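You operate a simulated robot arm through the tools that you are given. There is no shell and no other tool. Be economical: measure what you need, move in short steps, check, and stop when the job is done.

Carry out the task below with a simulated robot arm. There is one attempt and no reset: what you move stays moved.

TASK
Wipe the red brush on the wet pad, cover the white pot, shut the slide and lock the turntable.
Fine: stand the brush back.

It is judged by the outcome, as a careful person would: the job done as asked, and still so three seconds after it is handed in. It fails if anything else is knocked over, pushed out of place, dropped, spilled or broken.

THE ROBOT
A 7-joint arm with a two-finger parallel gripper, fixed in place. Base frame: the origin is at the foot of the arm, x ahead of it, y to its left, z up; the work surface is at about z = 0. Lengths are in mm, angles in rad, forces in N, time in s.
With the tool pointing down near the work surface it reaches from about 220 to 580 mm from the base axis. Its first joint turns from -1.152 to 1.152 rad. Payload 2.5 kg.
Tool frame: the origin (TCP) lies between the finger pads and is the grasp point; the fingertips stand 23 mm ahead of it; z points along the fingers, y is the line along which they close. The gripper opens to 94 mm. The fingers are 38 mm wide and 10 mm thick; the gripper's body (54 by 96 mm) begins 39 mm behind the TCP.
Orientation is that of the tool frame in the base frame, as a unit quaternion [w, x, y, z]. With the fingers straight down and closing along the base's y, the tool's x points along the base's -x, its y along +y and its z along -z.

THE INTERFACE
- The arm moves only by the tool jog_arm. Its argument "targets" is a list of rows, each an object of numbers (a shift or turn left out is 0, a gripper value left out holds the last): "x", "y", "z": the shift along the base's x, y, z in units of 200 mm (1.0 is 200 mm); "ax", "ay", "az": the turn, a rotation vector about the base's x, y, z in units of 120 degrees (1.0 is 120 degrees); "gripper": the opening, from 0 (shut) to 1 (fully open). In form: [{"x": .., "y": .., "z": .., "ax": .., "ay": .., "az": .., "gripper": ..}, ...]. A call has 1 to 12 rows; each row is the pose to reach, as a shift and turn from the pose commanded when the call began. A call with a number of a shift or a turn outside -1 to 1 is refused whole. A row lasts 0.2 s, in which the tool goes at most 50 mm and 0.15 rad; a call with a longer step from one row to the next is refused whole, and so is a gripper value outside its range. A pose out of reach is approached as far as the arm can. The call stops where the force on the tool passes 90 N (or 10 N more than at its start, if that is more) or the arm is blocked; 0.2 s more then pass. The fingers move at their own pace (about 108 mm/s each) and stop on an object; they squeeze with about 41 N. The grip force told is the motor's: it shows also when the fingers shut on nothing. Time passes only in rows, and 0.2 s behind the last, so rows that repeat a pose let the fingers close. It gives the time, the measured TCP pose, the force on the tool (base axes), the opening and the grip force at its end, in the units of the frame above (readings bear some noise).
- Cameras (640 x 400 px; columns grow to the right, rows downward): "scene" is fixed at [112.8, -402.2, 550.1]; the picture's right is [0.88, -0.47, 0.00], its down [-0.24, -0.45, -0.86] and it looks along [0.41, 0.76, -0.51] (base axes); focal length 340 px, centre (320, 200). "wrist" rides on the gripper at [-39, 0, -44] in the tool frame; the picture's right is [0.00, -1.00, 0.00], its down [0.97, 0.00, -0.24] and it looks along [0.24, 0.00, 0.97] (tool axes); focal length 218 px, centre (320, 200).
- capture(camera): a new picture of that camera. No time passes.
- probe_pixels(camera, pixels): for up to 12 pixels [column, row] of the newest picture of that camera ("zoom" is the newest enlarged one), the place [x, y, z] in the base frame of the surface seen there, good to about 2 mm. No time passes.
- zoom(camera, box): a new picture of the part [left, top, right, bottom] of that camera's present view, enlarged. No time passes.
- job_done(): hands the job in; it is judged then, once.

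Work in short steps. Measure before you move; look again where a grasp or a placing could have gone wrong, and mend it. You have 80 turns and 46 pictures in all, those below and enlarged ones among them. Open the gripper and draw the arm clear of the work before you hand the job in, unless the task says otherwise; then end with one line.

The tools are called after "Call:" as name(argument=value, ...) on one line, values as JSON. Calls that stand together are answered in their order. jog_arm: Moves the arm, as the interface text tells. Its arguments: {"type":"object","properties":{"targets":{"type":"array"}},"required":["targets"]} The other tools are called the same way: capture (camera) takes a picture; probe_pixels (camera, pixels) gives the place of the surface under pixels of a picture; zoom (camera, box) takes an enlarged picture of a part of a camera's view; job_done () hands the job in.

At the start:

```text
clock: 0.0
eef_pos: [312.6, 181.6, 372.4]
ee_rot: [0.0, 0.001, 1.0, 0.0]
contact_force: [-0.6, -0.1, 0.3]
opening: 94.2
gripper_force: 0.0
```

scene: 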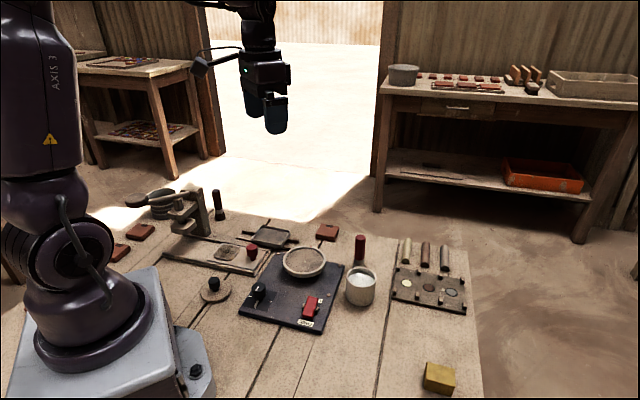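
wrist: 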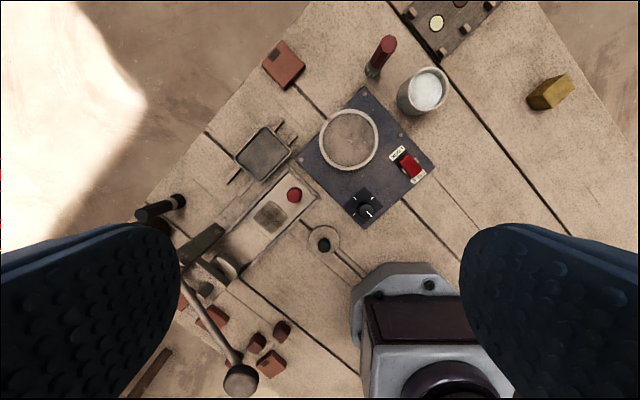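

I start by enlarging the work area to identify the parts.

Call:
zoom(camera="scene", box=[220, 210, 380, 340])

Call:
zoom(camera="scene", box=[100, 170, 280, 310])

Call:
zoom(camera="scene", box=[330, 210, 490, 330])

```text
3.08 times, centred on (300, 275) of scene
```

zoom: 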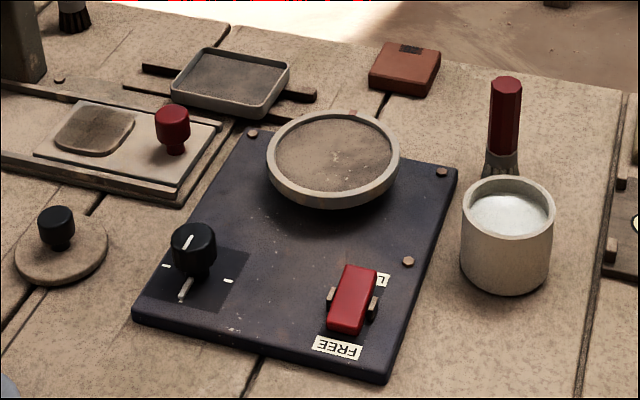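

```text
2.86 times, centred on (190, 240) of scene
```

zoom: 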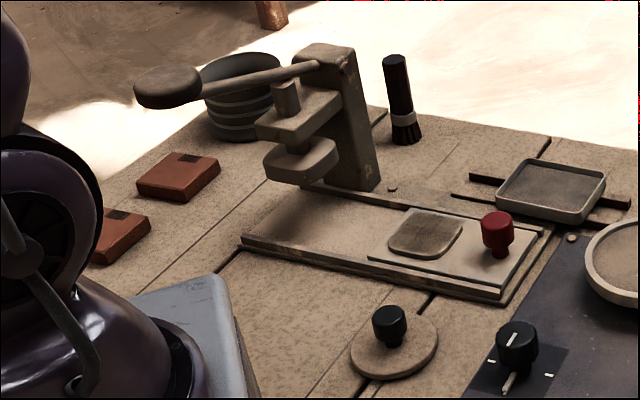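

```text
3.33 times, centred on (410, 270) of scene
```

zoom: 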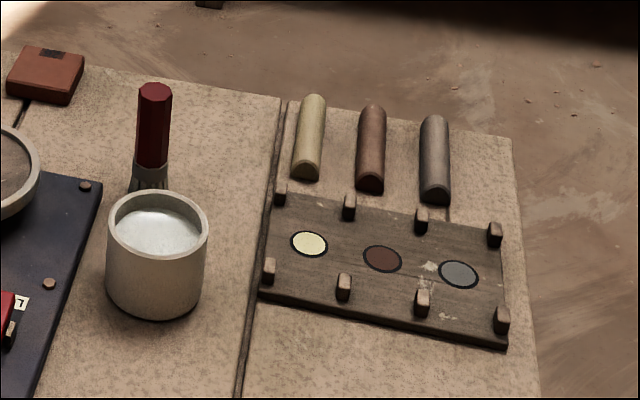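

Call:
zoom(camera="wrist", box=[200, 90, 360, 210])

Call:
zoom(camera="wrist", box=[310, 30, 470, 230])

Call:
zoom(camera="wrist", box=[130, 170, 350, 310])

Call:
probe_pixels(camera="wrist", pixels=[[264, 152], [270, 215], [294, 195], [324, 245], [350, 140], [366, 210], [409, 164], [402, 152], [426, 90], [388, 44], [373, 72], [405, 120]])

Call:
probe_pixels(camera="scene", pixels=[[360, 238], [360, 262], [269, 237], [228, 252], [252, 248], [214, 284], [205, 295], [361, 276], [303, 322], [311, 303], [260, 288], [346, 285]])

```text
3.33 times, centred on (280, 150) of wrist
```

zoom: 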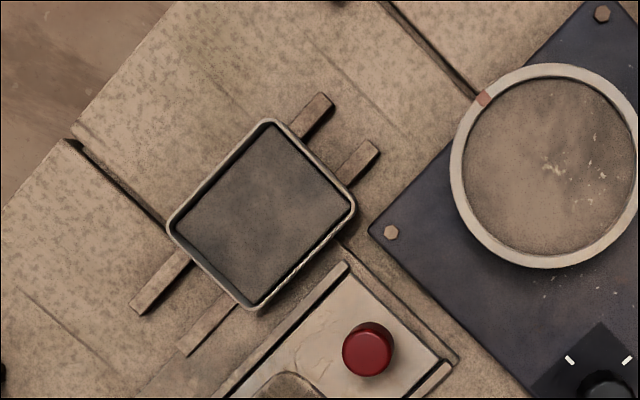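

```text
2.00 times, centred on (390, 130) of wrist
```

zoom: 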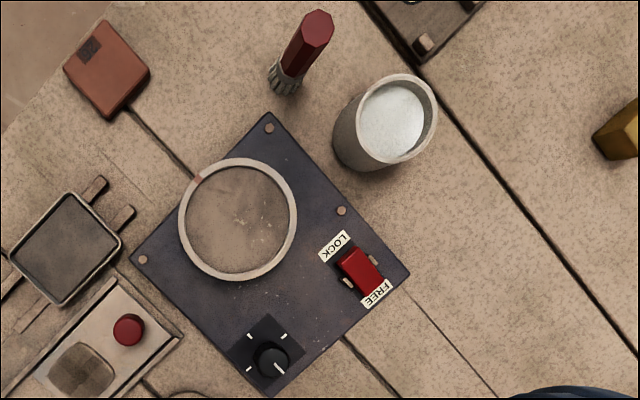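

```text
2.86 times, centred on (240, 240) of wrist
```

zoom: 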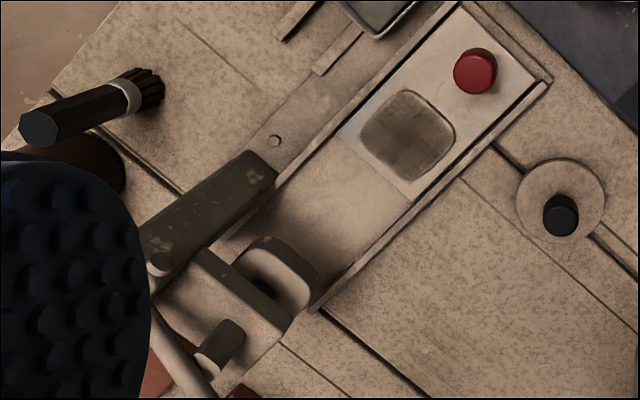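

```text
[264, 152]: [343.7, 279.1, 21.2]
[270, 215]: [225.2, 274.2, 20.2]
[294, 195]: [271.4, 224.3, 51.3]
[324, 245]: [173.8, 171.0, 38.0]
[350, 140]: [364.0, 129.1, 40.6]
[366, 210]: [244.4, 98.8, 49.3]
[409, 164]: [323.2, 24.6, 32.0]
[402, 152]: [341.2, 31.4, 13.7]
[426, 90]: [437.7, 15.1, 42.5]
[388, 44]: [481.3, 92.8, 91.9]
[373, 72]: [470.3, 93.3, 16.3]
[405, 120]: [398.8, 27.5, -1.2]
```

```text
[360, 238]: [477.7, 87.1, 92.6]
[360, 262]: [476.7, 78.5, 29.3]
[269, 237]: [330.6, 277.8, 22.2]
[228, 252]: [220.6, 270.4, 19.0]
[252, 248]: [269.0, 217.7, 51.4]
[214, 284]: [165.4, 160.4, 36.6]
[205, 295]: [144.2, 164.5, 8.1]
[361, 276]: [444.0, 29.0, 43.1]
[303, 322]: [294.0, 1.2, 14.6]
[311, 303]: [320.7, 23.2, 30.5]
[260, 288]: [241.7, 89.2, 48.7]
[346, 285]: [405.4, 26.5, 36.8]
```

The red brush stands at about (477, 89), handle top z≈93. I move above it to look closely.

Call:
jog_arm(targets=[{"x": 0.13, "y": -0.08, "z": -0.1}, {"x": 0.26, "y": -0.15, "z": -0.2}, {"x": 0.39, "y": -0.22, "z": -0.3}, {"x": 0.52, "y": -0.3, "z": -0.45}, {"x": 0.65, "y": -0.38, "z": -0.6}, {"x": 0.78, "y": -0.46, "z": -0.75}, {"x": 0.8225, "y": -0.46, "z": -0.85}, {"x": 0.8225, "y": -0.46, "z": -0.85}])

Call:
capture(camera="wrist")

Call:
zoom(camera="scene", box=[320, 210, 400, 310])

```text
clock: 1.8
eef_pos: [478.4, 90.1, 200.8]
ee_rot: [0.0, 0.0, 1.0, 0.001]
contact_force: [-0.8, 0.1, 0.3]
opening: 93.9
gripper_force: 0.1
```

```text
37 pictures are left
```

wrist: 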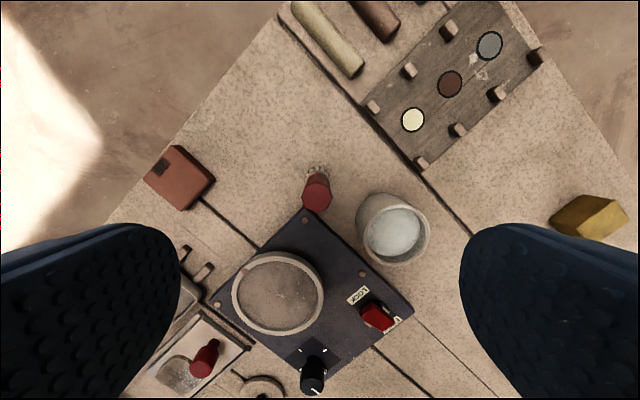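

```text
4.00 times, centred on (360, 260) of scene
```

zoom: 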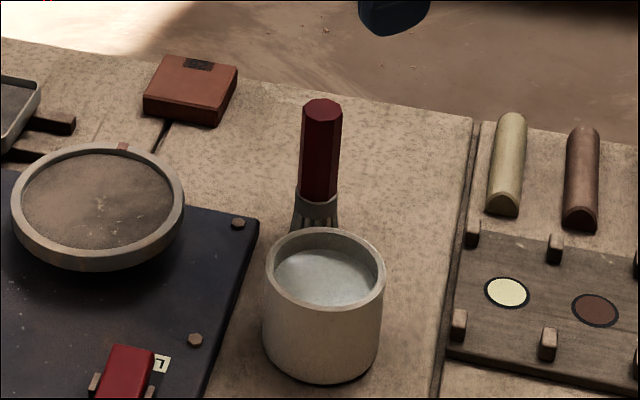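

Call:
probe_pixels(camera="wrist", pixels=[[317, 198], [304, 197], [330, 197], [317, 210], [317, 186], [316, 168], [309, 168], [325, 168], [428, 230], [361, 230], [395, 265], [395, 202]])

Call:
zoom(camera="wrist", box=[280, 150, 440, 340])

```text
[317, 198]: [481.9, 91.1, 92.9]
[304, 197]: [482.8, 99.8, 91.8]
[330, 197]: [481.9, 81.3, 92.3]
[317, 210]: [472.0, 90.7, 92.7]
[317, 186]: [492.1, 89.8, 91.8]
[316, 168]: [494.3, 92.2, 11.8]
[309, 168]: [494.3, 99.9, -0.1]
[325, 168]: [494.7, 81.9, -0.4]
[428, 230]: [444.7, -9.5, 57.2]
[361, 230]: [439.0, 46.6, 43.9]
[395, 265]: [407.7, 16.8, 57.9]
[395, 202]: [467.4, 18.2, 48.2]
```

```text
2.11 times, centred on (360, 245) of wrist
```

zoom: 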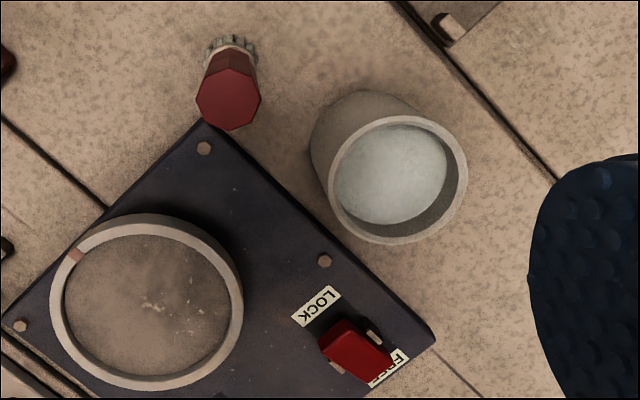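

Brush axis ≈ (481, 90.5), top z 92.5. The pot rim is at z≈57, so I narrow the fingers to about 50 mm before going down to TCP z≈68.

Call:
jog_arm(targets=[{"x": 0.015, "y": 0.002, "z": -0.15, "gripper": 0.53}, {"x": 0.015, "y": 0.002, "z": -0.3, "gripper": 0.53}, {"x": 0.015, "y": 0.002, "z": -0.45, "gripper": 0.53}, {"x": 0.015, "y": 0.002, "z": -0.57, "gripper": 0.53}, {"x": 0.015, "y": 0.002, "z": -0.665, "gripper": 0.53}, {"x": 0.015, "y": 0.002, "z": -0.665, "gripper": 0.53}])

Call:
zoom(camera="scene", box=[320, 190, 410, 310])

Call:
capture(camera="wrist")

```text
clock: 3.2
eef_pos: [482.3, 89.5, 69.1]
ee_rot: [0.0, 0.0, 1.0, 0.0]
contact_force: [0.5, -0.1, 0.9]
opening: 49.8
gripper_force: 0.0
```

```text
3.33 times, centred on (365, 250) of scene
```

zoom: 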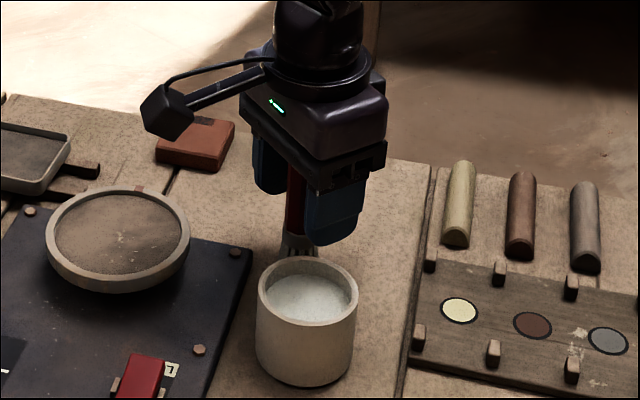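

```text
33 pictures are left
```

wrist: 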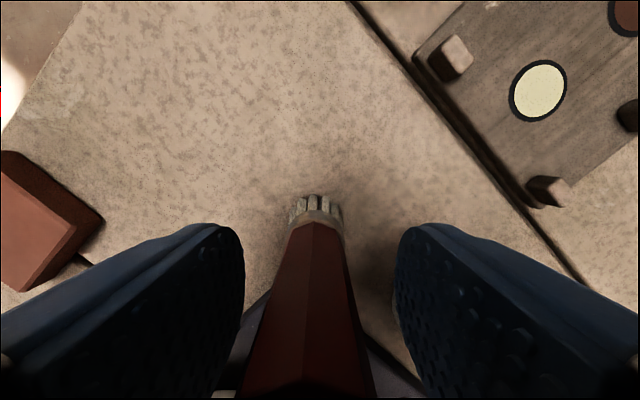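

The brush is centred between the fingers; I close and then lift straight up.

Call:
jog_arm(targets=[{"gripper": 0.1}, {"gripper": 0.1}, {"gripper": 0.1}, {"gripper": 0.1}, {"z": 0.1, "gripper": 0.1}, {"z": 0.25, "gripper": 0.1}, {"z": 0.45, "gripper": 0.1}, {"z": 0.5, "gripper": 0.1}])

Call:
capture(camera="scene")

Call:
capture(camera="wrist")

```text
clock: 5.0
eef_pos: [479.1, 89.9, 169.6]
ee_rot: [0.0, 0.0, 1.0, 0.0]
contact_force: [0.6, -0.4, -0.8]
opening: 22.2
gripper_force: 41.1
```

```text
32 pictures are left
```

scene: 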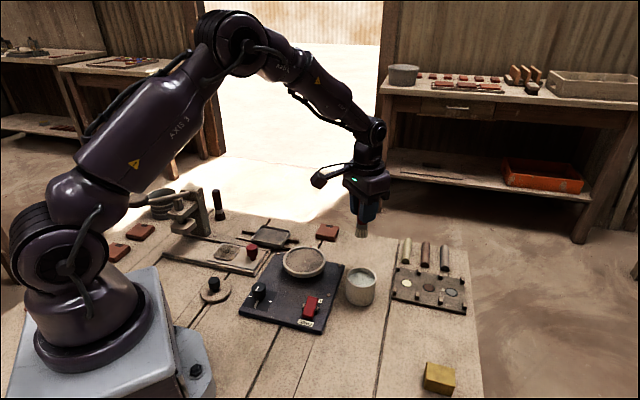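

```text
31 pictures are left
```

wrist: 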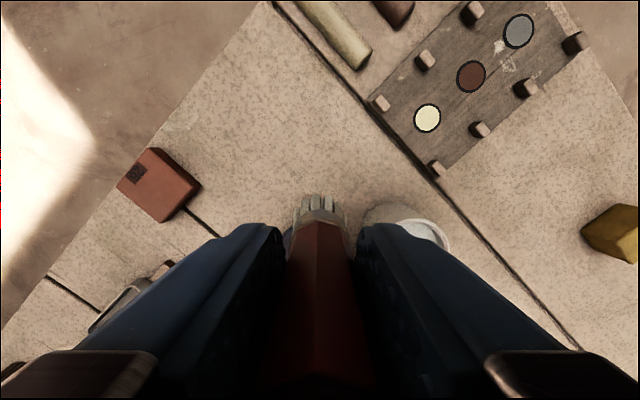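

Brush held. I measure the tray at scene (270,237) while it's unobstructed.

Call:
zoom(camera="scene", box=[235, 212, 315, 262])

Call:
probe_pixels(camera="scene", pixels=[[270, 238], [260, 233], [283, 235], [258, 240], [278, 242], [250, 241], [274, 248], [292, 232], [262, 226], [269, 245]])

```text
8.00 times, centred on (275, 237) of scene
```

zoom: 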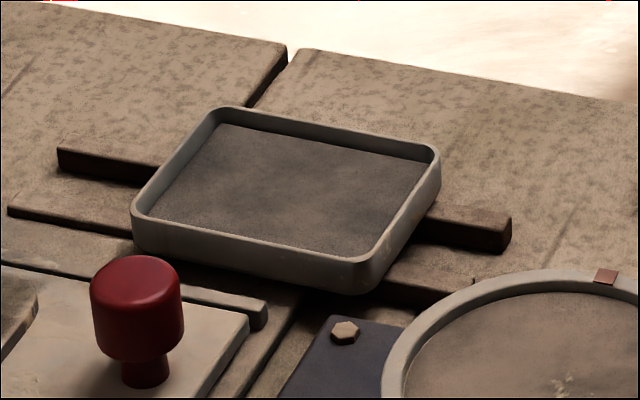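

```text
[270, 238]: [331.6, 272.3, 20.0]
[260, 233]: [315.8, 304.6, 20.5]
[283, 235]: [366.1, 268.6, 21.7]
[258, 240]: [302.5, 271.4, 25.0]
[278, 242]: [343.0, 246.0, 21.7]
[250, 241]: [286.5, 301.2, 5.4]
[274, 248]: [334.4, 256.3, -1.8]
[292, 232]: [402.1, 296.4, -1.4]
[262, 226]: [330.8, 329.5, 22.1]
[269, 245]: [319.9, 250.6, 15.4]
```

Call:
probe_pixels(camera="zoom", pixels=[[225, 130], [420, 168], [358, 248], [158, 212], [285, 190], [218, 110], [436, 152], [372, 264], [138, 214]])

```text
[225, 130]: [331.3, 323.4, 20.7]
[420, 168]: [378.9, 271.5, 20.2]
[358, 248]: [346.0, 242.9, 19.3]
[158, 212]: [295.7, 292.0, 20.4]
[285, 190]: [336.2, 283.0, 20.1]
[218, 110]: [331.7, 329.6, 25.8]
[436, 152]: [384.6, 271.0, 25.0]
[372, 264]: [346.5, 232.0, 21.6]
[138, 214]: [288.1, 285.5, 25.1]
```

Call:
probe_pixels(camera="scene", pixels=[[318, 180], [365, 182], [350, 192], [201, 190], [185, 199], [203, 215], [217, 195], [220, 218], [190, 188], [130, 203]])

```text
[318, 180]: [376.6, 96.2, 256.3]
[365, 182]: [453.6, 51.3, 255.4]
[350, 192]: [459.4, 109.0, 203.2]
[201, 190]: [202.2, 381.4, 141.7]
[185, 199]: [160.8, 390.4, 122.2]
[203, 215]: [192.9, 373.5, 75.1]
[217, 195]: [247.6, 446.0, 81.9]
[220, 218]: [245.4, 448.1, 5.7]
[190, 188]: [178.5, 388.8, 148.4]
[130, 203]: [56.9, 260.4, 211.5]
```

Pad surface z≈20, rim 25.5, centre ≈ (338,282), long axis along (0.72,−0.69). I carry the brush above the pad's near end at (354,267).

Call:
jog_arm(targets=[{"x": -0.1, "y": 0.14}, {"x": -0.22, "y": 0.31}, {"x": -0.34, "y": 0.48}, {"x": -0.46, "y": 0.65}, {"x": -0.56, "y": 0.79}, {"x": -0.625, "y": 0.885}, {"x": -0.625, "y": 0.885, "z": -0.1}, {"x": -0.625, "y": 0.885, "z": -0.25}, {"x": -0.625, "y": 0.885, "z": -0.35}, {"x": -0.625, "y": 0.885, "z": -0.35}])

Call:
zoom(camera="scene", box=[220, 180, 330, 270])

```text
clock: 7.2
eef_pos: [355.3, 267.0, 98.6]
ee_rot: [0.0, -0.001, 1.0, 0.0]
contact_force: [1.2, 0.2, -0.5]
opening: 21.9
gripper_force: 41.4
```

```text
4.44 times, centred on (275, 225) of scene
```

zoom: 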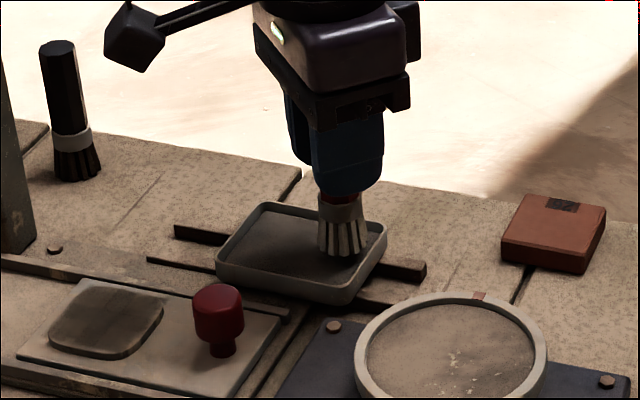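

Brush tip is ~9 mm above the pad, within the rim. I lower in small steps watching force.

Call:
jog_arm(targets=[{"x": -0.01, "y": 0.01, "z": -0.03}, {"x": -0.01, "y": 0.01, "z": -0.05}, {"x": -0.01, "y": 0.01, "z": -0.05}])

```text
clock: 8.0
eef_pos: [354.1, 270.0, 90.1]
ee_rot: [0.0, 0.0, 1.0, 0.0]
contact_force: [-6.1, -4.0, 17.4]
opening: 22.5
gripper_force: 40.3
```

Contact (17 N). I wipe gently along the pad's long axis at this height and back.

Call:
jog_arm(targets=[{"x": -0.03, "y": 0.029}, {"x": -0.06, "y": 0.058}, {"x": -0.09, "y": 0.086}, {"x": -0.12, "y": 0.115}, {"x": -0.12, "y": 0.115}])

Call:
zoom(camera="scene", box=[220, 180, 330, 270])

```text
clock: 9.2
eef_pos: [330.1, 292.1, 89.8]
ee_rot: [0.001, 0.0, 1.0, 0.001]
contact_force: [5.4, -5.2, 21.4]
opening: 22.4
gripper_force: 40.6
```

```text
4.44 times, centred on (275, 225) of scene
```

zoom: 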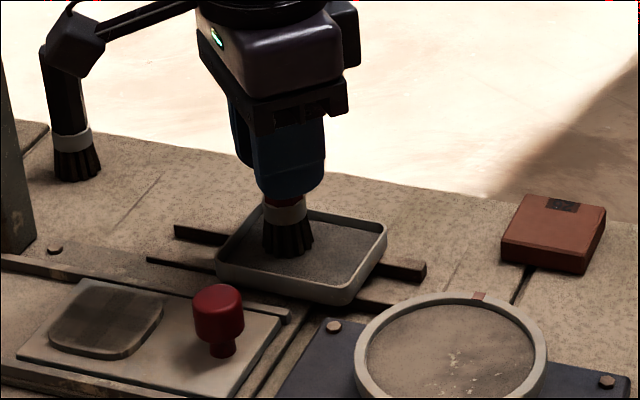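

Bristles have darkened (wet) and the tray hasn't moved. One more stroke back, then lift clear.

Call:
jog_arm(targets=[{"x": 0.03, "y": -0.029}, {"x": 0.06, "y": -0.058}, {"x": 0.09, "y": -0.086}, {"x": 0.12, "y": -0.115}, {"x": 0.09, "y": -0.086}, {"x": 0.06, "y": -0.058}, {"x": 0.06, "y": -0.058, "z": 0.1}, {"x": 0.06, "y": -0.058, "z": 0.3}, {"x": 0.06, "y": -0.058, "z": 0.4}, {"x": 0.06, "y": -0.058, "z": 0.4}])

Call:
capture(camera="scene")

Call:
zoom(camera="scene", box=[220, 160, 330, 270])

```text
clock: 11.4
eef_pos: [340.4, 280.4, 167.6]
ee_rot: [-0.001, 0.0, 1.0, 0.0]
contact_force: [-0.1, 0.4, -0.4]
opening: 22.2
gripper_force: 41.5
```

```text
27 pictures are left
```

scene: 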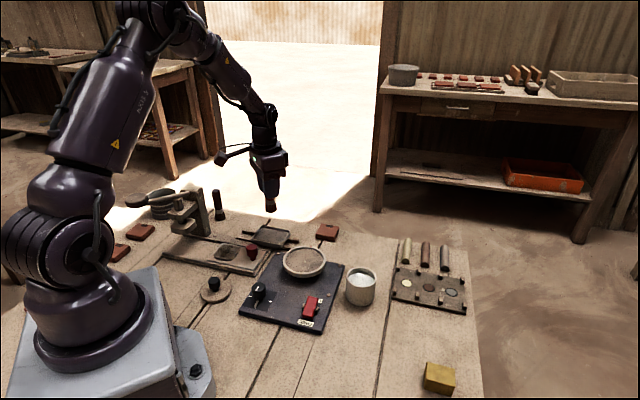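

```text
3.64 times, centred on (275, 215) of scene
```

zoom: 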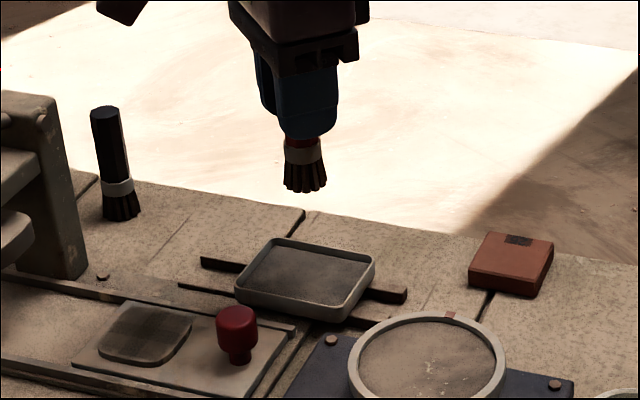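

Call:
probe_pixels(camera="zoom", pixels=[[305, 190], [290, 186], [320, 186], [304, 158], [300, 175], [310, 182]])

```text
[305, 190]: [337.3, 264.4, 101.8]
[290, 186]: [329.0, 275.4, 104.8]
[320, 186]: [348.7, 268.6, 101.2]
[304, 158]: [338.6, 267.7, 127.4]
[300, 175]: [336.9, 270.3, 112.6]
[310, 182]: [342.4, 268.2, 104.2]
```

Brush tip is about 67.5 mm below the TCP. I carry it back over its original spot (481, 90) and lower to just above the table.

Call:
jog_arm(targets=[{"x": 0.1, "y": -0.136}, {"x": 0.22, "y": -0.3}, {"x": 0.34, "y": -0.464}, {"x": 0.46, "y": -0.628}, {"x": 0.58, "y": -0.79}, {"x": 0.66, "y": -0.9}, {"x": 0.702, "y": -0.955}, {"x": 0.702, "y": -0.955, "z": -0.1}, {"x": 0.702, "y": -0.955, "z": -0.3}, {"x": 0.702, "y": -0.955, "z": -0.42}, {"x": 0.702, "y": -0.955, "z": -0.46}, {"x": 0.702, "y": -0.955, "z": -0.46}])

```text
clock: 14.0
eef_pos: [481.3, 89.8, 75.9]
ee_rot: [0.0, 0.0, 1.0, 0.0]
contact_force: [0.0, 0.9, 0.7]
opening: 22.2
gripper_force: 41.0
```

I lower slowly to touch the table, looking for contact force.

Call:
jog_arm(targets=[{"z": -0.015}, {"z": -0.025}, {"z": -0.033}, {"z": -0.033}])

```text
clock: 15.0
eef_pos: [482.4, 88.9, 68.6]
ee_rot: [0.0, 0.001, 1.0, 0.001]
contact_force: [-0.9, 0.2, -0.1]
opening: 22.3
gripper_force: 40.8
```

Call:
jog_arm(targets=[{"z": -0.004}, {"z": -0.008}, {"z": -0.008}])

```text
clock: 15.8
eef_pos: [482.0, 88.5, 68.6]
ee_rot: [0.0, 0.0, 1.0, 0.0]
contact_force: [0.0, 0.2, 0.1]
opening: 22.1
gripper_force: 40.4
```

Call:
jog_arm(targets=[{"z": -0.004}, {"z": -0.008}, {"z": -0.008}])

```text
clock: 16.6
eef_pos: [482.8, 89.3, 67.8]
ee_rot: [0.0, 0.0, 1.0, 0.0]
contact_force: [-8.7, -1.1, 20.3]
opening: 22.3
gripper_force: 40.4
```

Contact reached (20 N). I ease up half a millimetre, open partially, then rise.

Call:
jog_arm(targets=[{"z": 0.004}, {"z": 0.004, "gripper": 0.35}, {"z": 0.004, "gripper": 0.5}, {"z": 0.004, "gripper": 0.5}, {"z": 0.15, "gripper": 0.5}, {"z": 0.35, "gripper": 0.5}, {"z": 0.55, "gripper": 0.5}, {"z": 0.65, "gripper": 0.5}])

Call:
capture(camera="scene")

Call:
capture(camera="wrist")

```text
clock: 18.4
eef_pos: [481.5, 88.9, 197.5]
ee_rot: [0.0, 0.001, 1.0, 0.001]
contact_force: [-0.2, 0.0, 0.4]
opening: 47.0
gripper_force: 0.1
```

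```text
25 pictures are left
```

scene: 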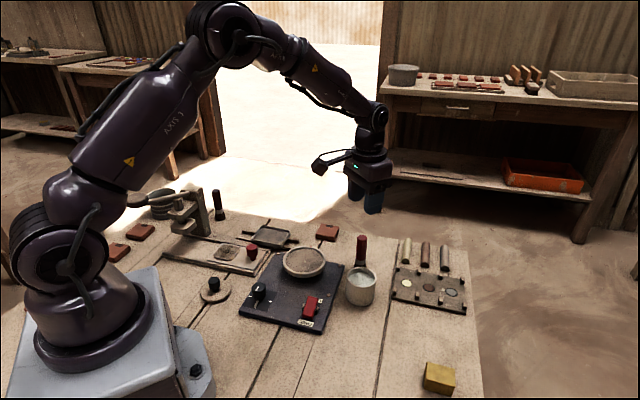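

```text
24 pictures are left
```

wrist: 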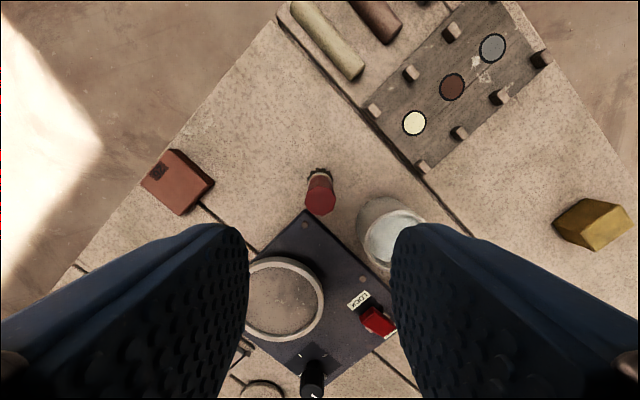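

Brush stands at its place. Now measure the pot's rim and the lid with enlarged views.

Call:
zoom(camera="scene", box=[190, 265, 240, 310])

Call:
probe_pixels(camera="zoom", pixels=[[320, 120], [320, 160], [320, 190], [270, 160], [370, 160], [200, 240], [450, 240], [320, 330], [240, 300], [400, 290], [430, 190], [160, 200]])

Call:
zoom(camera="scene", box=[335, 255, 385, 310])

```text
8.89 times, centred on (215, 288) of scene
```

zoom: 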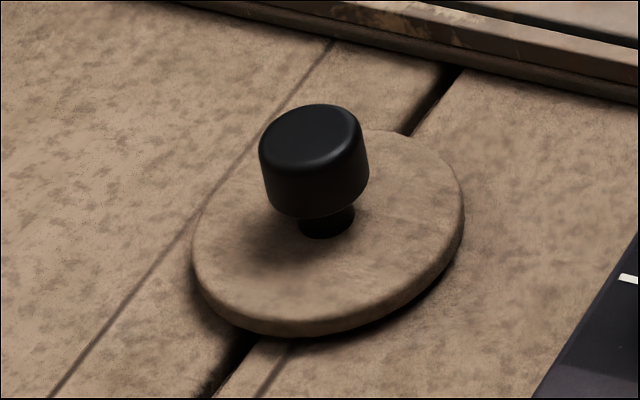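

```text
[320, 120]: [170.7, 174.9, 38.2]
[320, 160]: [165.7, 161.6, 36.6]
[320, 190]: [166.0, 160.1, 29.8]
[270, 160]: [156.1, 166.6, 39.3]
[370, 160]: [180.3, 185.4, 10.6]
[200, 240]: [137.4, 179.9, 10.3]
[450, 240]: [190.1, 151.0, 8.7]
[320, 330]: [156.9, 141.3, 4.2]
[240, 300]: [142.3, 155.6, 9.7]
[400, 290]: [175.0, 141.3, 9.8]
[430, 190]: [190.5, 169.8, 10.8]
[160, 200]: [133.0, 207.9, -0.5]
```

```text
7.27 times, centred on (360, 282) of scene
```

zoom: 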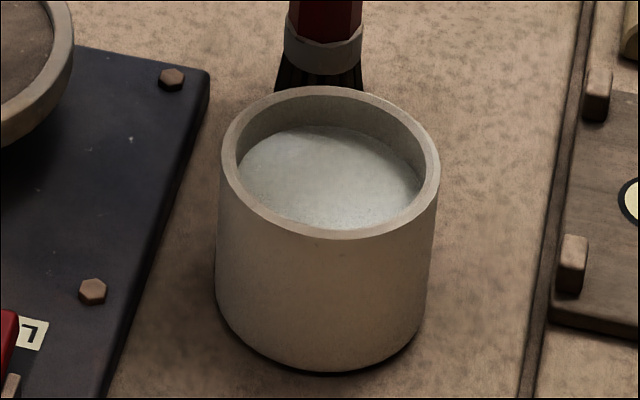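

Call:
probe_pixels(camera="zoom", pixels=[[320, 92], [229, 170], [432, 165], [330, 232], [250, 205], [400, 215], [260, 110], [400, 110], [320, 170], [320, 300], [222, 230], [430, 230]])

```text
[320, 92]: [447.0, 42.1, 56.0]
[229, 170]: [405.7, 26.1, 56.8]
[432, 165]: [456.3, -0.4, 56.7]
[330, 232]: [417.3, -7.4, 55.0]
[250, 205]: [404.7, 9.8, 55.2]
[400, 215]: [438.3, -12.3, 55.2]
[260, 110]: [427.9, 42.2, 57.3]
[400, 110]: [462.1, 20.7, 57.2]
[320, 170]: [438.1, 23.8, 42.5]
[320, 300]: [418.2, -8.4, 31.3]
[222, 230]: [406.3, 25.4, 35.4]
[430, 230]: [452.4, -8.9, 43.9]
```

Lid centre ≈ (165,166), disc top z≈10, knob top z≈38; pot rim centre ≈ (433,16), rim z≈57. I move above the lid to look.

Call:
jog_arm(targets=[{"x": -0.18, "y": 0.04, "z": 0.0}, {"x": -0.4, "y": 0.09, "z": -0.02}, {"x": -0.62, "y": 0.14, "z": -0.04}, {"x": -0.84, "y": 0.2, "z": -0.06}, {"x": -1.0, "y": 0.25, "z": -0.08}, {"x": -1.0, "y": 0.38, "z": -0.08}, {"x": -1.0, "y": 0.38, "z": -0.08}])

Call:
jog_arm(targets=[{"x": -0.2}, {"x": -0.4}, {"x": -0.5}, {"x": -0.56}, {"x": -0.56}])

Call:
capture(camera="wrist")

Call:
capture(camera="scene")

```text
clock: 20.0
eef_pos: [281.4, 165.2, 180.3]
ee_rot: [0.0, 0.0, 1.0, 0.001]
contact_force: [0.3, 0.2, 0.0]
opening: 47.1
gripper_force: 0.1
```

```text
clock: 21.2
eef_pos: [169.5, 164.7, 181.3]
ee_rot: [0.0, -0.001, 1.0, -0.001]
contact_force: [-0.9, 0.3, -0.5]
opening: 47.0
gripper_force: 0.0
```

```text
21 pictures are left
```

wrist: 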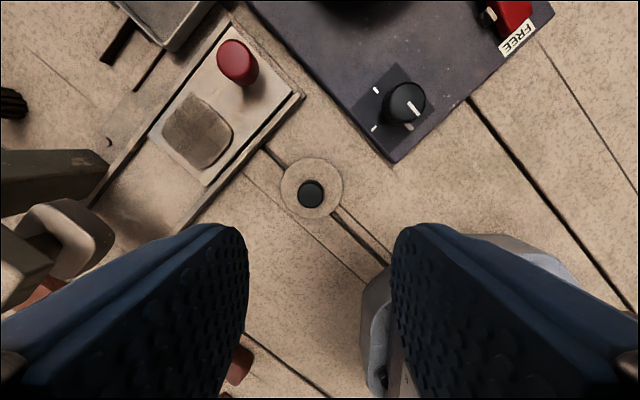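

```text
20 pictures are left
```

scene: 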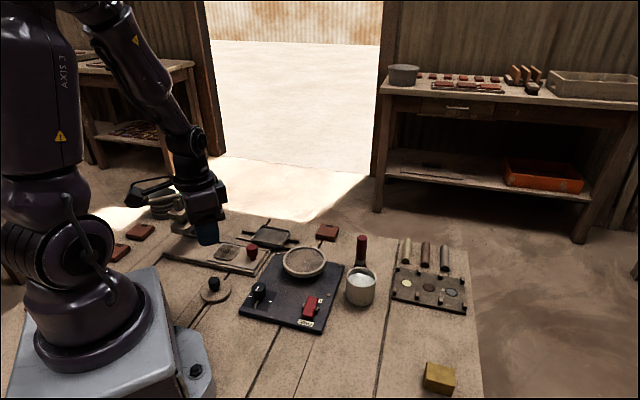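

Call:
probe_pixels(camera="wrist", pixels=[[311, 193], [300, 193], [322, 193], [283, 185], [342, 185], [312, 160], [312, 216], [240, 165], [222, 185], [375, 290], [25, 262], [75, 225]])

Call:
zoom(camera="wrist", box=[260, 130, 360, 230])

```text
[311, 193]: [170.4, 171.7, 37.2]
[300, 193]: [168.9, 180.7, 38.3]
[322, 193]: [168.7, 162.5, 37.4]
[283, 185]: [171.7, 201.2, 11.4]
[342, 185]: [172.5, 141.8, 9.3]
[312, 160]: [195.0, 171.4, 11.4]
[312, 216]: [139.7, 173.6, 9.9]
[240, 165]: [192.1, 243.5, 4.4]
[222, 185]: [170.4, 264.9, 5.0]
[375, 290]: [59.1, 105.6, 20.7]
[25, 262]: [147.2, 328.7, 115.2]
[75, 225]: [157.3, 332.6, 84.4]
```

```text
4.00 times, centred on (310, 180) of wrist
```

zoom: 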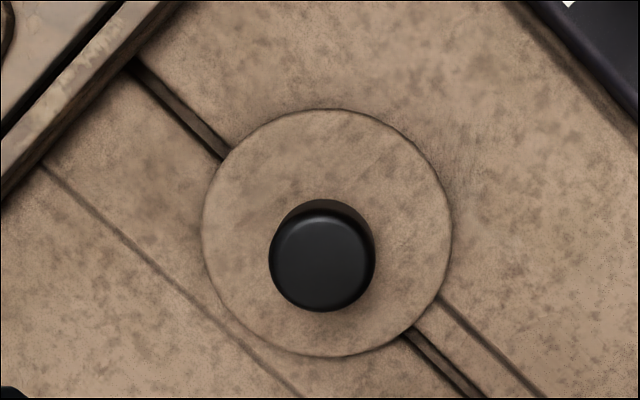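

Lid centre/knob at ≈ (168.5, 171.5), knob radius ≈ 11. I descend to TCP z≈37 (fingertips ~3 mm above the disc) with the fingers at 47 mm and grip.

Call:
jog_arm(targets=[{"x": -0.004, "y": 0.032, "z": -0.15}, {"x": -0.004, "y": 0.032, "z": -0.3}, {"x": -0.004, "y": 0.032, "z": -0.45}, {"x": -0.004, "y": 0.032, "z": -0.6}, {"x": -0.004, "y": 0.032, "z": -0.68}, {"x": -0.004, "y": 0.032, "z": -0.72}, {"x": -0.004, "y": 0.032, "z": -0.72}])

Call:
capture(camera="wrist")

```text
clock: 22.8
eef_pos: [169.8, 170.3, 36.1]
ee_rot: [0.0, 0.0, 1.0, 0.0]
contact_force: [-0.2, -0.5, 0.2]
opening: 47.2
gripper_force: 0.1
```

```text
18 pictures are left
```

wrist: 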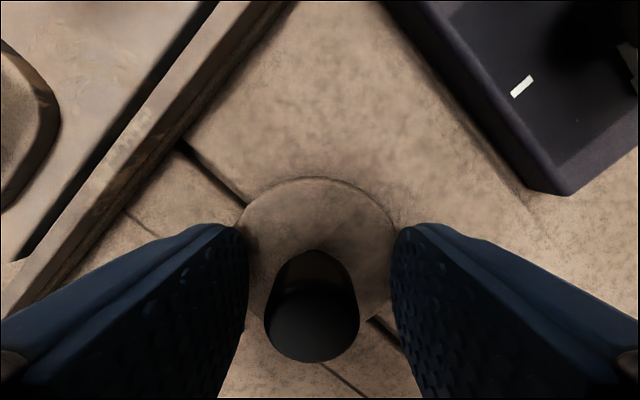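

Knob is centred. Close and lift.

Call:
jog_arm(targets=[{"gripper": 0.1}, {"gripper": 0.1}, {"gripper": 0.1}, {"gripper": 0.1}, {"z": 0.1}, {"z": 0.3}, {"z": 0.5}, {"z": 0.6}, {"z": 0.6}])

Call:
capture(camera="wrist")

```text
clock: 24.8
eef_pos: [169.7, 171.3, 157.5]
ee_rot: [0.0, 0.001, 1.0, 0.0]
contact_force: [-0.1, -0.2, -0.5]
opening: 9.3
gripper_force: 0.0
```

```text
17 pictures are left
```

wrist: 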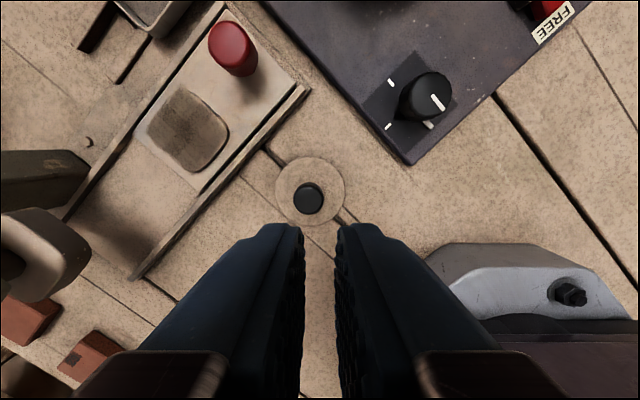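

The fingers closed on nothing at the end: the knob slipped out. I check where the lid is now.

Call:
zoom(camera="wrist", box=[260, 140, 360, 240])

Call:
probe_pixels(camera="wrist", pixels=[[308, 198], [294, 198], [322, 198], [308, 210], [308, 187], [276, 190], [344, 190], [311, 158], [290, 222]])

Call:
zoom(camera="scene", box=[180, 230, 250, 310])

```text
4.00 times, centred on (310, 190) of wrist
```

zoom: 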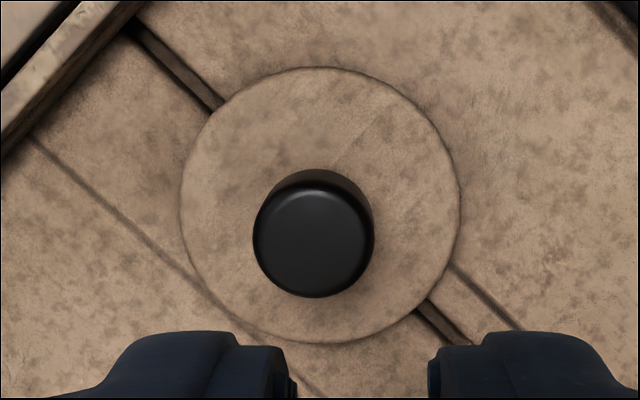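

```text
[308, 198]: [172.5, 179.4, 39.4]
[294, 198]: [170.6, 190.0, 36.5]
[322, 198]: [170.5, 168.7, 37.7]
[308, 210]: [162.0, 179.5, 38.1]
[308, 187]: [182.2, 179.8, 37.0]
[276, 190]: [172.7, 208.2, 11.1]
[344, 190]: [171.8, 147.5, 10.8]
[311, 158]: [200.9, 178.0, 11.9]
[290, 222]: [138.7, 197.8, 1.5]
```

```text
5.00 times, centred on (215, 270) of scene
```

zoom: 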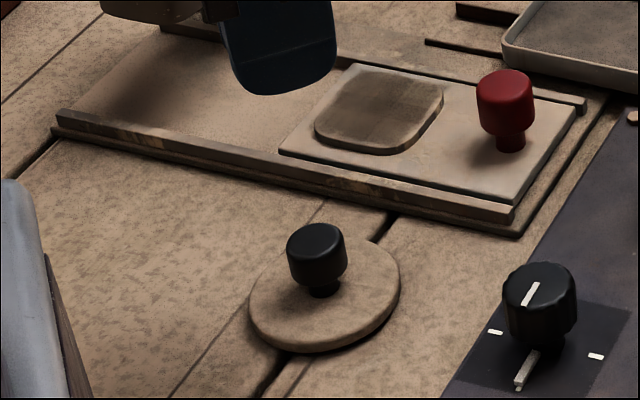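

The lid slid about 8 mm toward +y (knob now ≈ (171.3,179.5)) but is intact and flat. I retry: open, descend centred, and grip without lifting to check the opening first.

Call:
jog_arm(targets=[{"x": 0.007, "y": 0.041, "gripper": 0.5}, {"x": 0.007, "y": 0.041, "z": -0.15, "gripper": 0.5}, {"x": 0.007, "y": 0.041, "z": -0.3, "gripper": 0.5}, {"x": 0.007, "y": 0.041, "z": -0.45, "gripper": 0.5}, {"x": 0.007, "y": 0.041, "z": -0.56, "gripper": 0.5}, {"x": 0.007, "y": 0.041, "z": -0.607, "gripper": 0.5}, {"x": 0.007, "y": 0.041, "z": -0.607, "gripper": 0.5}])

Call:
jog_arm(targets=[{"gripper": 0.35}, {"gripper": 0.25}, {"gripper": 0.15}, {"gripper": 0.0}, {"gripper": 0.0}, {"gripper": 0.0}])

Call:
capture(camera="wrist")

```text
clock: 26.4
eef_pos: [170.5, 179.9, 36.1]
ee_rot: [0.0, 0.0, 1.0, 0.0]
contact_force: [-0.3, 0.1, 0.0]
opening: 47.1
gripper_force: 0.1
```

```text
clock: 27.8
eef_pos: [171.1, 179.5, 36.6]
ee_rot: [0.0, 0.001, 1.0, 0.0]
contact_force: [-0.6, -0.3, 0.0]
opening: 22.1
gripper_force: 41.3
```

```text
14 pictures are left
```

wrist: 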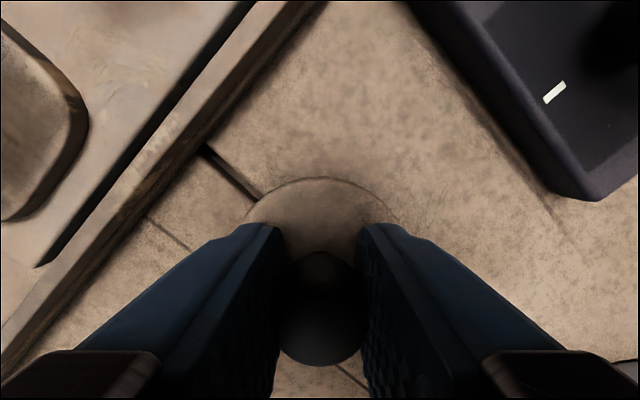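

Gripped at 22 mm with 41 N. I lift slowly and check.

Call:
jog_arm(targets=[{"z": 0.01}, {"z": 0.025}, {"z": 0.05}, {"z": 0.08}, {"z": 0.12}, {"z": 0.16}, {"z": 0.2}, {"z": 0.2}])

```text
clock: 29.6
eef_pos: [170.4, 179.4, 76.4]
ee_rot: [0.0, -0.001, 1.0, 0.0]
contact_force: [-0.1, -0.3, -0.5]
opening: 22.2
gripper_force: 40.9
```

Call:
jog_arm(targets=[{"z": 0.06}, {"z": 0.14}, {"z": 0.24}, {"z": 0.34}, {"z": 0.38}, {"x": 0.06, "y": -0.04, "z": 0.38}, {"x": 0.16, "y": -0.1, "z": 0.38}, {"x": 0.28, "y": -0.175, "z": 0.38}, {"x": 0.4, "y": -0.25, "z": 0.38}, {"x": 0.5, "y": -0.31, "z": 0.38}, {"x": 0.56, "y": -0.345, "z": 0.38}, {"x": 0.56, "y": -0.345, "z": 0.38}])

Call:
capture(camera="wrist")

```text
clock: 32.2
eef_pos: [284.1, 110.5, 152.6]
ee_rot: [0.0, 0.0, 1.0, 0.0]
contact_force: [-0.8, -0.1, -0.1]
opening: 22.1
gripper_force: 40.9
```

```text
13 pictures are left
```

wrist: 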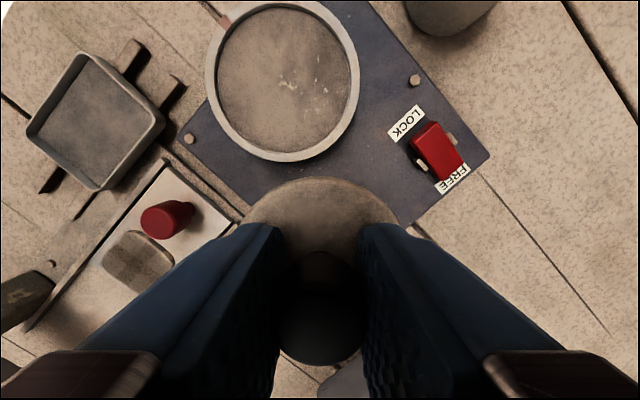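

Lid held. While here I probe the rocker's two ends and the slide features.

Call:
probe_pixels(camera="wrist", pixels=[[425, 130], [432, 145], [440, 158], [448, 172], [405, 123], [452, 180], [168, 218], [140, 262], [190, 195], [220, 215], [60, 290], [490, 155]])

Call:
zoom(camera="wrist", box=[380, 90, 500, 200])

```text
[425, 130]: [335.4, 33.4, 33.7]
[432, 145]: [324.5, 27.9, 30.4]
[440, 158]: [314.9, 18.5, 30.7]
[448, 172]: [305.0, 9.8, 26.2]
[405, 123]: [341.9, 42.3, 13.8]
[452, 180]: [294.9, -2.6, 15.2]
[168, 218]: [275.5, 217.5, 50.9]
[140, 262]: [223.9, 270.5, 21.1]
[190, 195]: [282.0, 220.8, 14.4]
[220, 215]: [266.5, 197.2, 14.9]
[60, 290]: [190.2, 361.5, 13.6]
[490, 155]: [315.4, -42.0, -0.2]
```

```text
3.64 times, centred on (440, 145) of wrist
```

zoom: 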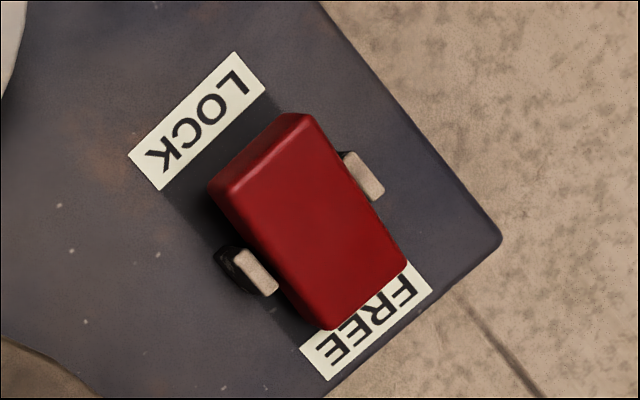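

The LOCK end is high (z≈34), FREE end low (26), so it's currently free. From the ray geometry and wrist probes, pot centre ≈ (437.3, 19.8). I carry the lid there at height and lower to ~10 mm above the rim.

Call:
jog_arm(targets=[{"x": 0.06, "y": -0.035}, {"x": 0.18, "y": -0.106}, {"x": 0.32, "y": -0.188}, {"x": 0.46, "y": -0.27}, {"x": 0.6, "y": -0.353}, {"x": 0.7, "y": -0.41}, {"x": 0.774, "y": -0.455}, {"x": 0.774, "y": -0.455, "z": -0.06}, {"x": 0.774, "y": -0.455, "z": -0.14}, {"x": 0.774, "y": -0.455, "z": -0.2}, {"x": 0.774, "y": -0.455, "z": -0.235}, {"x": 0.774, "y": -0.455, "z": -0.235}])

Call:
zoom(camera="scene", box=[320, 230, 400, 310])

```text
clock: 34.8
eef_pos: [437.9, 18.9, 105.2]
ee_rot: [0.0, 0.0, 1.0, 0.0]
contact_force: [0.4, -0.5, 0.1]
opening: 21.8
gripper_force: 40.5
```

```text
5.00 times, centred on (360, 270) of scene
```

zoom: 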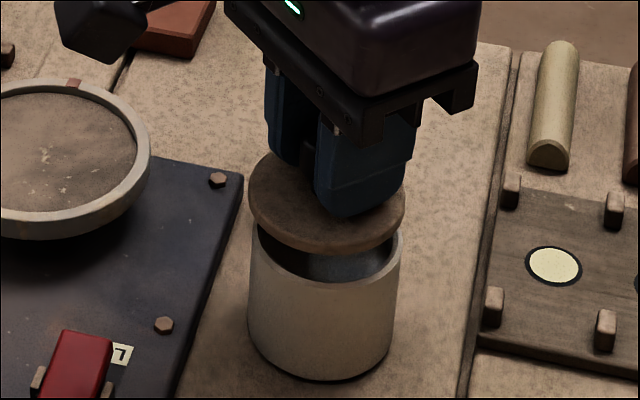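

Laterally aligned (both centred at column ≈327). I lower to just above the rim and re-check.

Call:
jog_arm(targets=[{"z": -0.015}, {"z": -0.03}, {"z": -0.04}, {"z": -0.04}])

Call:
zoom(camera="scene", box=[335, 245, 385, 310])

```text
clock: 35.8
eef_pos: [438.2, 19.3, 96.6]
ee_rot: [0.0, 0.0, 1.0, 0.001]
contact_force: [-1.2, 0.4, 0.0]
opening: 22.0
gripper_force: 40.6
```

```text
6.15 times, centred on (360, 278) of scene
```

zoom: 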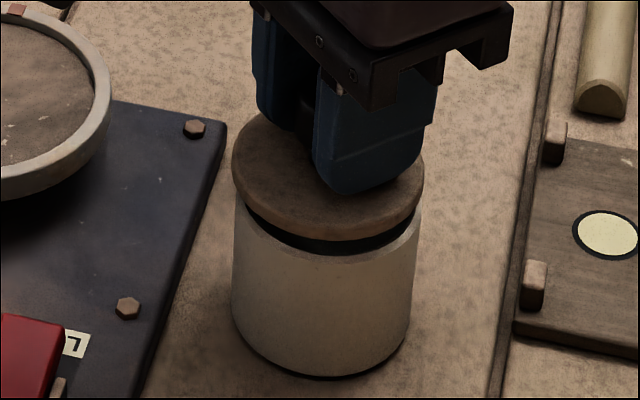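

Call:
probe_pixels(camera="zoom", pixels=[[328, 215], [328, 232], [328, 246], [328, 258], [328, 262], [328, 275], [240, 175], [240, 205], [240, 215], [240, 225], [415, 195], [413, 232]])

```text
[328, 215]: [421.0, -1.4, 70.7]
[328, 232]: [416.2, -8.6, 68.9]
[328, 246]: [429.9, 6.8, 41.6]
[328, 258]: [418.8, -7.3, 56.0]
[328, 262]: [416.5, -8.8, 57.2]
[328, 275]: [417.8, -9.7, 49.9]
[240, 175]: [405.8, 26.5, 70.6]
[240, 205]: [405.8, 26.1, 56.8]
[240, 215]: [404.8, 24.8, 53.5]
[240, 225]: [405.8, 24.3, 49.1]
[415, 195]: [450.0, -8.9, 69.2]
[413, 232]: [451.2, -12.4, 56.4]
```

Probes show the lid edge and pot wall coincide within ~1 mm. I lower gently until contact.

Call:
jog_arm(targets=[{"y": -0.004, "z": -0.006}, {"y": -0.004, "z": -0.012}, {"y": -0.004, "z": -0.018}, {"y": -0.004, "z": -0.018}])

```text
clock: 36.8
eef_pos: [438.3, 19.1, 93.5]
ee_rot: [0.0, 0.0, 1.0, -0.001]
contact_force: [-0.6, 0.3, -0.6]
opening: 22.2
gripper_force: 40.8
```

Call:
jog_arm(targets=[{"z": -0.004}, {"z": -0.009}, {"z": -0.009}])

```text
clock: 37.6
eef_pos: [438.3, 19.5, 91.6]
ee_rot: [0.0, 0.0, 1.0, 0.0]
contact_force: [0.5, -0.5, 0.1]
opening: 22.3
gripper_force: 40.8
```

Call:
jog_arm(targets=[{"z": -0.005}, {"z": -0.01}, {"z": -0.01}])

```text
clock: 38.4
eef_pos: [438.5, 18.2, 89.4]
ee_rot: [0.0, 0.0, 1.0, -0.001]
contact_force: [0.2, 0.0, 0.0]
opening: 22.2
gripper_force: 40.3
```

No contact yet; I look before going further.

Call:
zoom(camera="scene", box=[335, 245, 385, 310])

Call:
probe_pixels(camera="zoom", pixels=[[328, 235], [328, 250], [328, 258], [328, 265], [328, 280], [240, 195], [240, 215], [413, 232]])

```text
6.15 times, centred on (360, 278) of scene
```

zoom: 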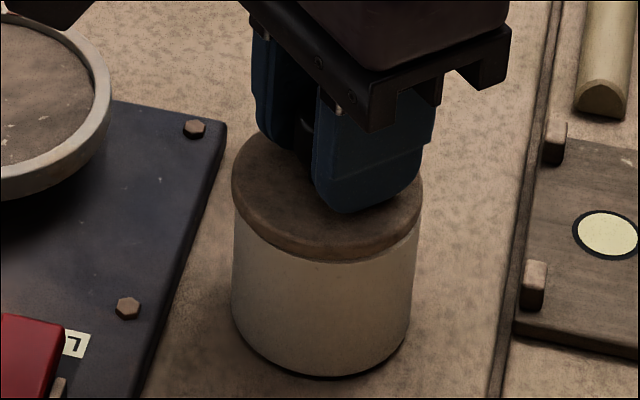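

```text
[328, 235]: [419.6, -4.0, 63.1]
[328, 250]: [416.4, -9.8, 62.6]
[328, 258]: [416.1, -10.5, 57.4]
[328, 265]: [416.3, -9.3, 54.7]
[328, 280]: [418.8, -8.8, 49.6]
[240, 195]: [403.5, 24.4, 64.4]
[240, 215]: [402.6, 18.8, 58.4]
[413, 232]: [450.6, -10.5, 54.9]
```

The lid is practically on the rim, well aligned. One more small step to confirm contact.

Call:
jog_arm(targets=[{"z": -0.005}, {"z": -0.008}, {"z": -0.008}])

```text
clock: 39.2
eef_pos: [437.4, 16.5, 89.2]
ee_rot: [0.0, 0.001, 1.0, -0.001]
contact_force: [-2.6, -5.0, 9.7]
opening: 22.1
gripper_force: 41.0
```

Contact. Release and rise, then look.

Call:
jog_arm(targets=[{"z": -0.002}, {"z": -0.002, "gripper": 0.3}, {"z": -0.002, "gripper": 0.45}, {"z": -0.002, "gripper": 0.45}, {"z": 0.1, "gripper": 0.45}, {"z": 0.25, "gripper": 0.45}, {"z": 0.4, "gripper": 0.45}, {"z": 0.45, "gripper": 0.45}])

Call:
capture(camera="wrist")

Call:
zoom(camera="scene", box=[280, 210, 400, 340])

```text
clock: 41.0
eef_pos: [437.6, 19.0, 177.8]
ee_rot: [0.0, 0.0, 1.0, 0.001]
contact_force: [-0.8, -0.4, -1.1]
opening: 42.3
gripper_force: 0.0
```

```text
8 pictures are left
```

wrist: 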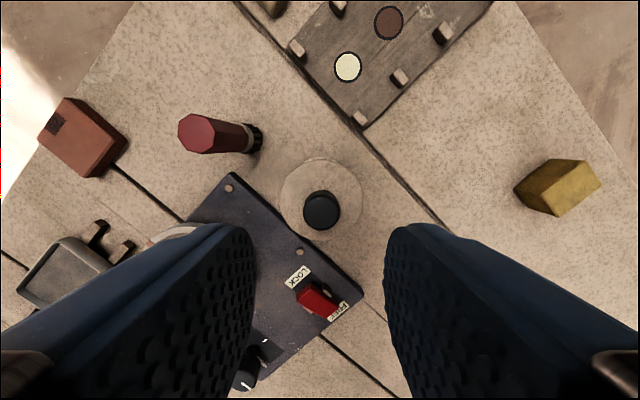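

```text
3.08 times, centred on (340, 275) of scene
```

zoom: 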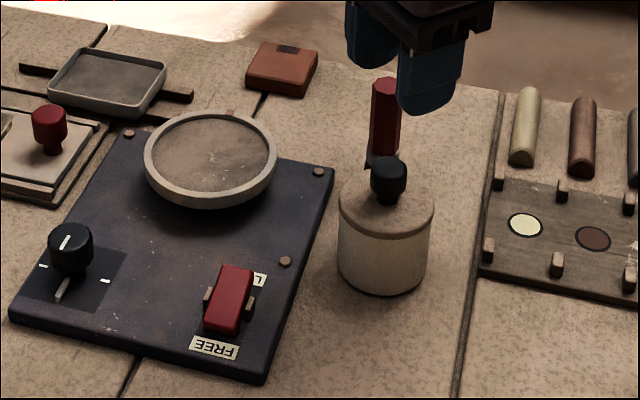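

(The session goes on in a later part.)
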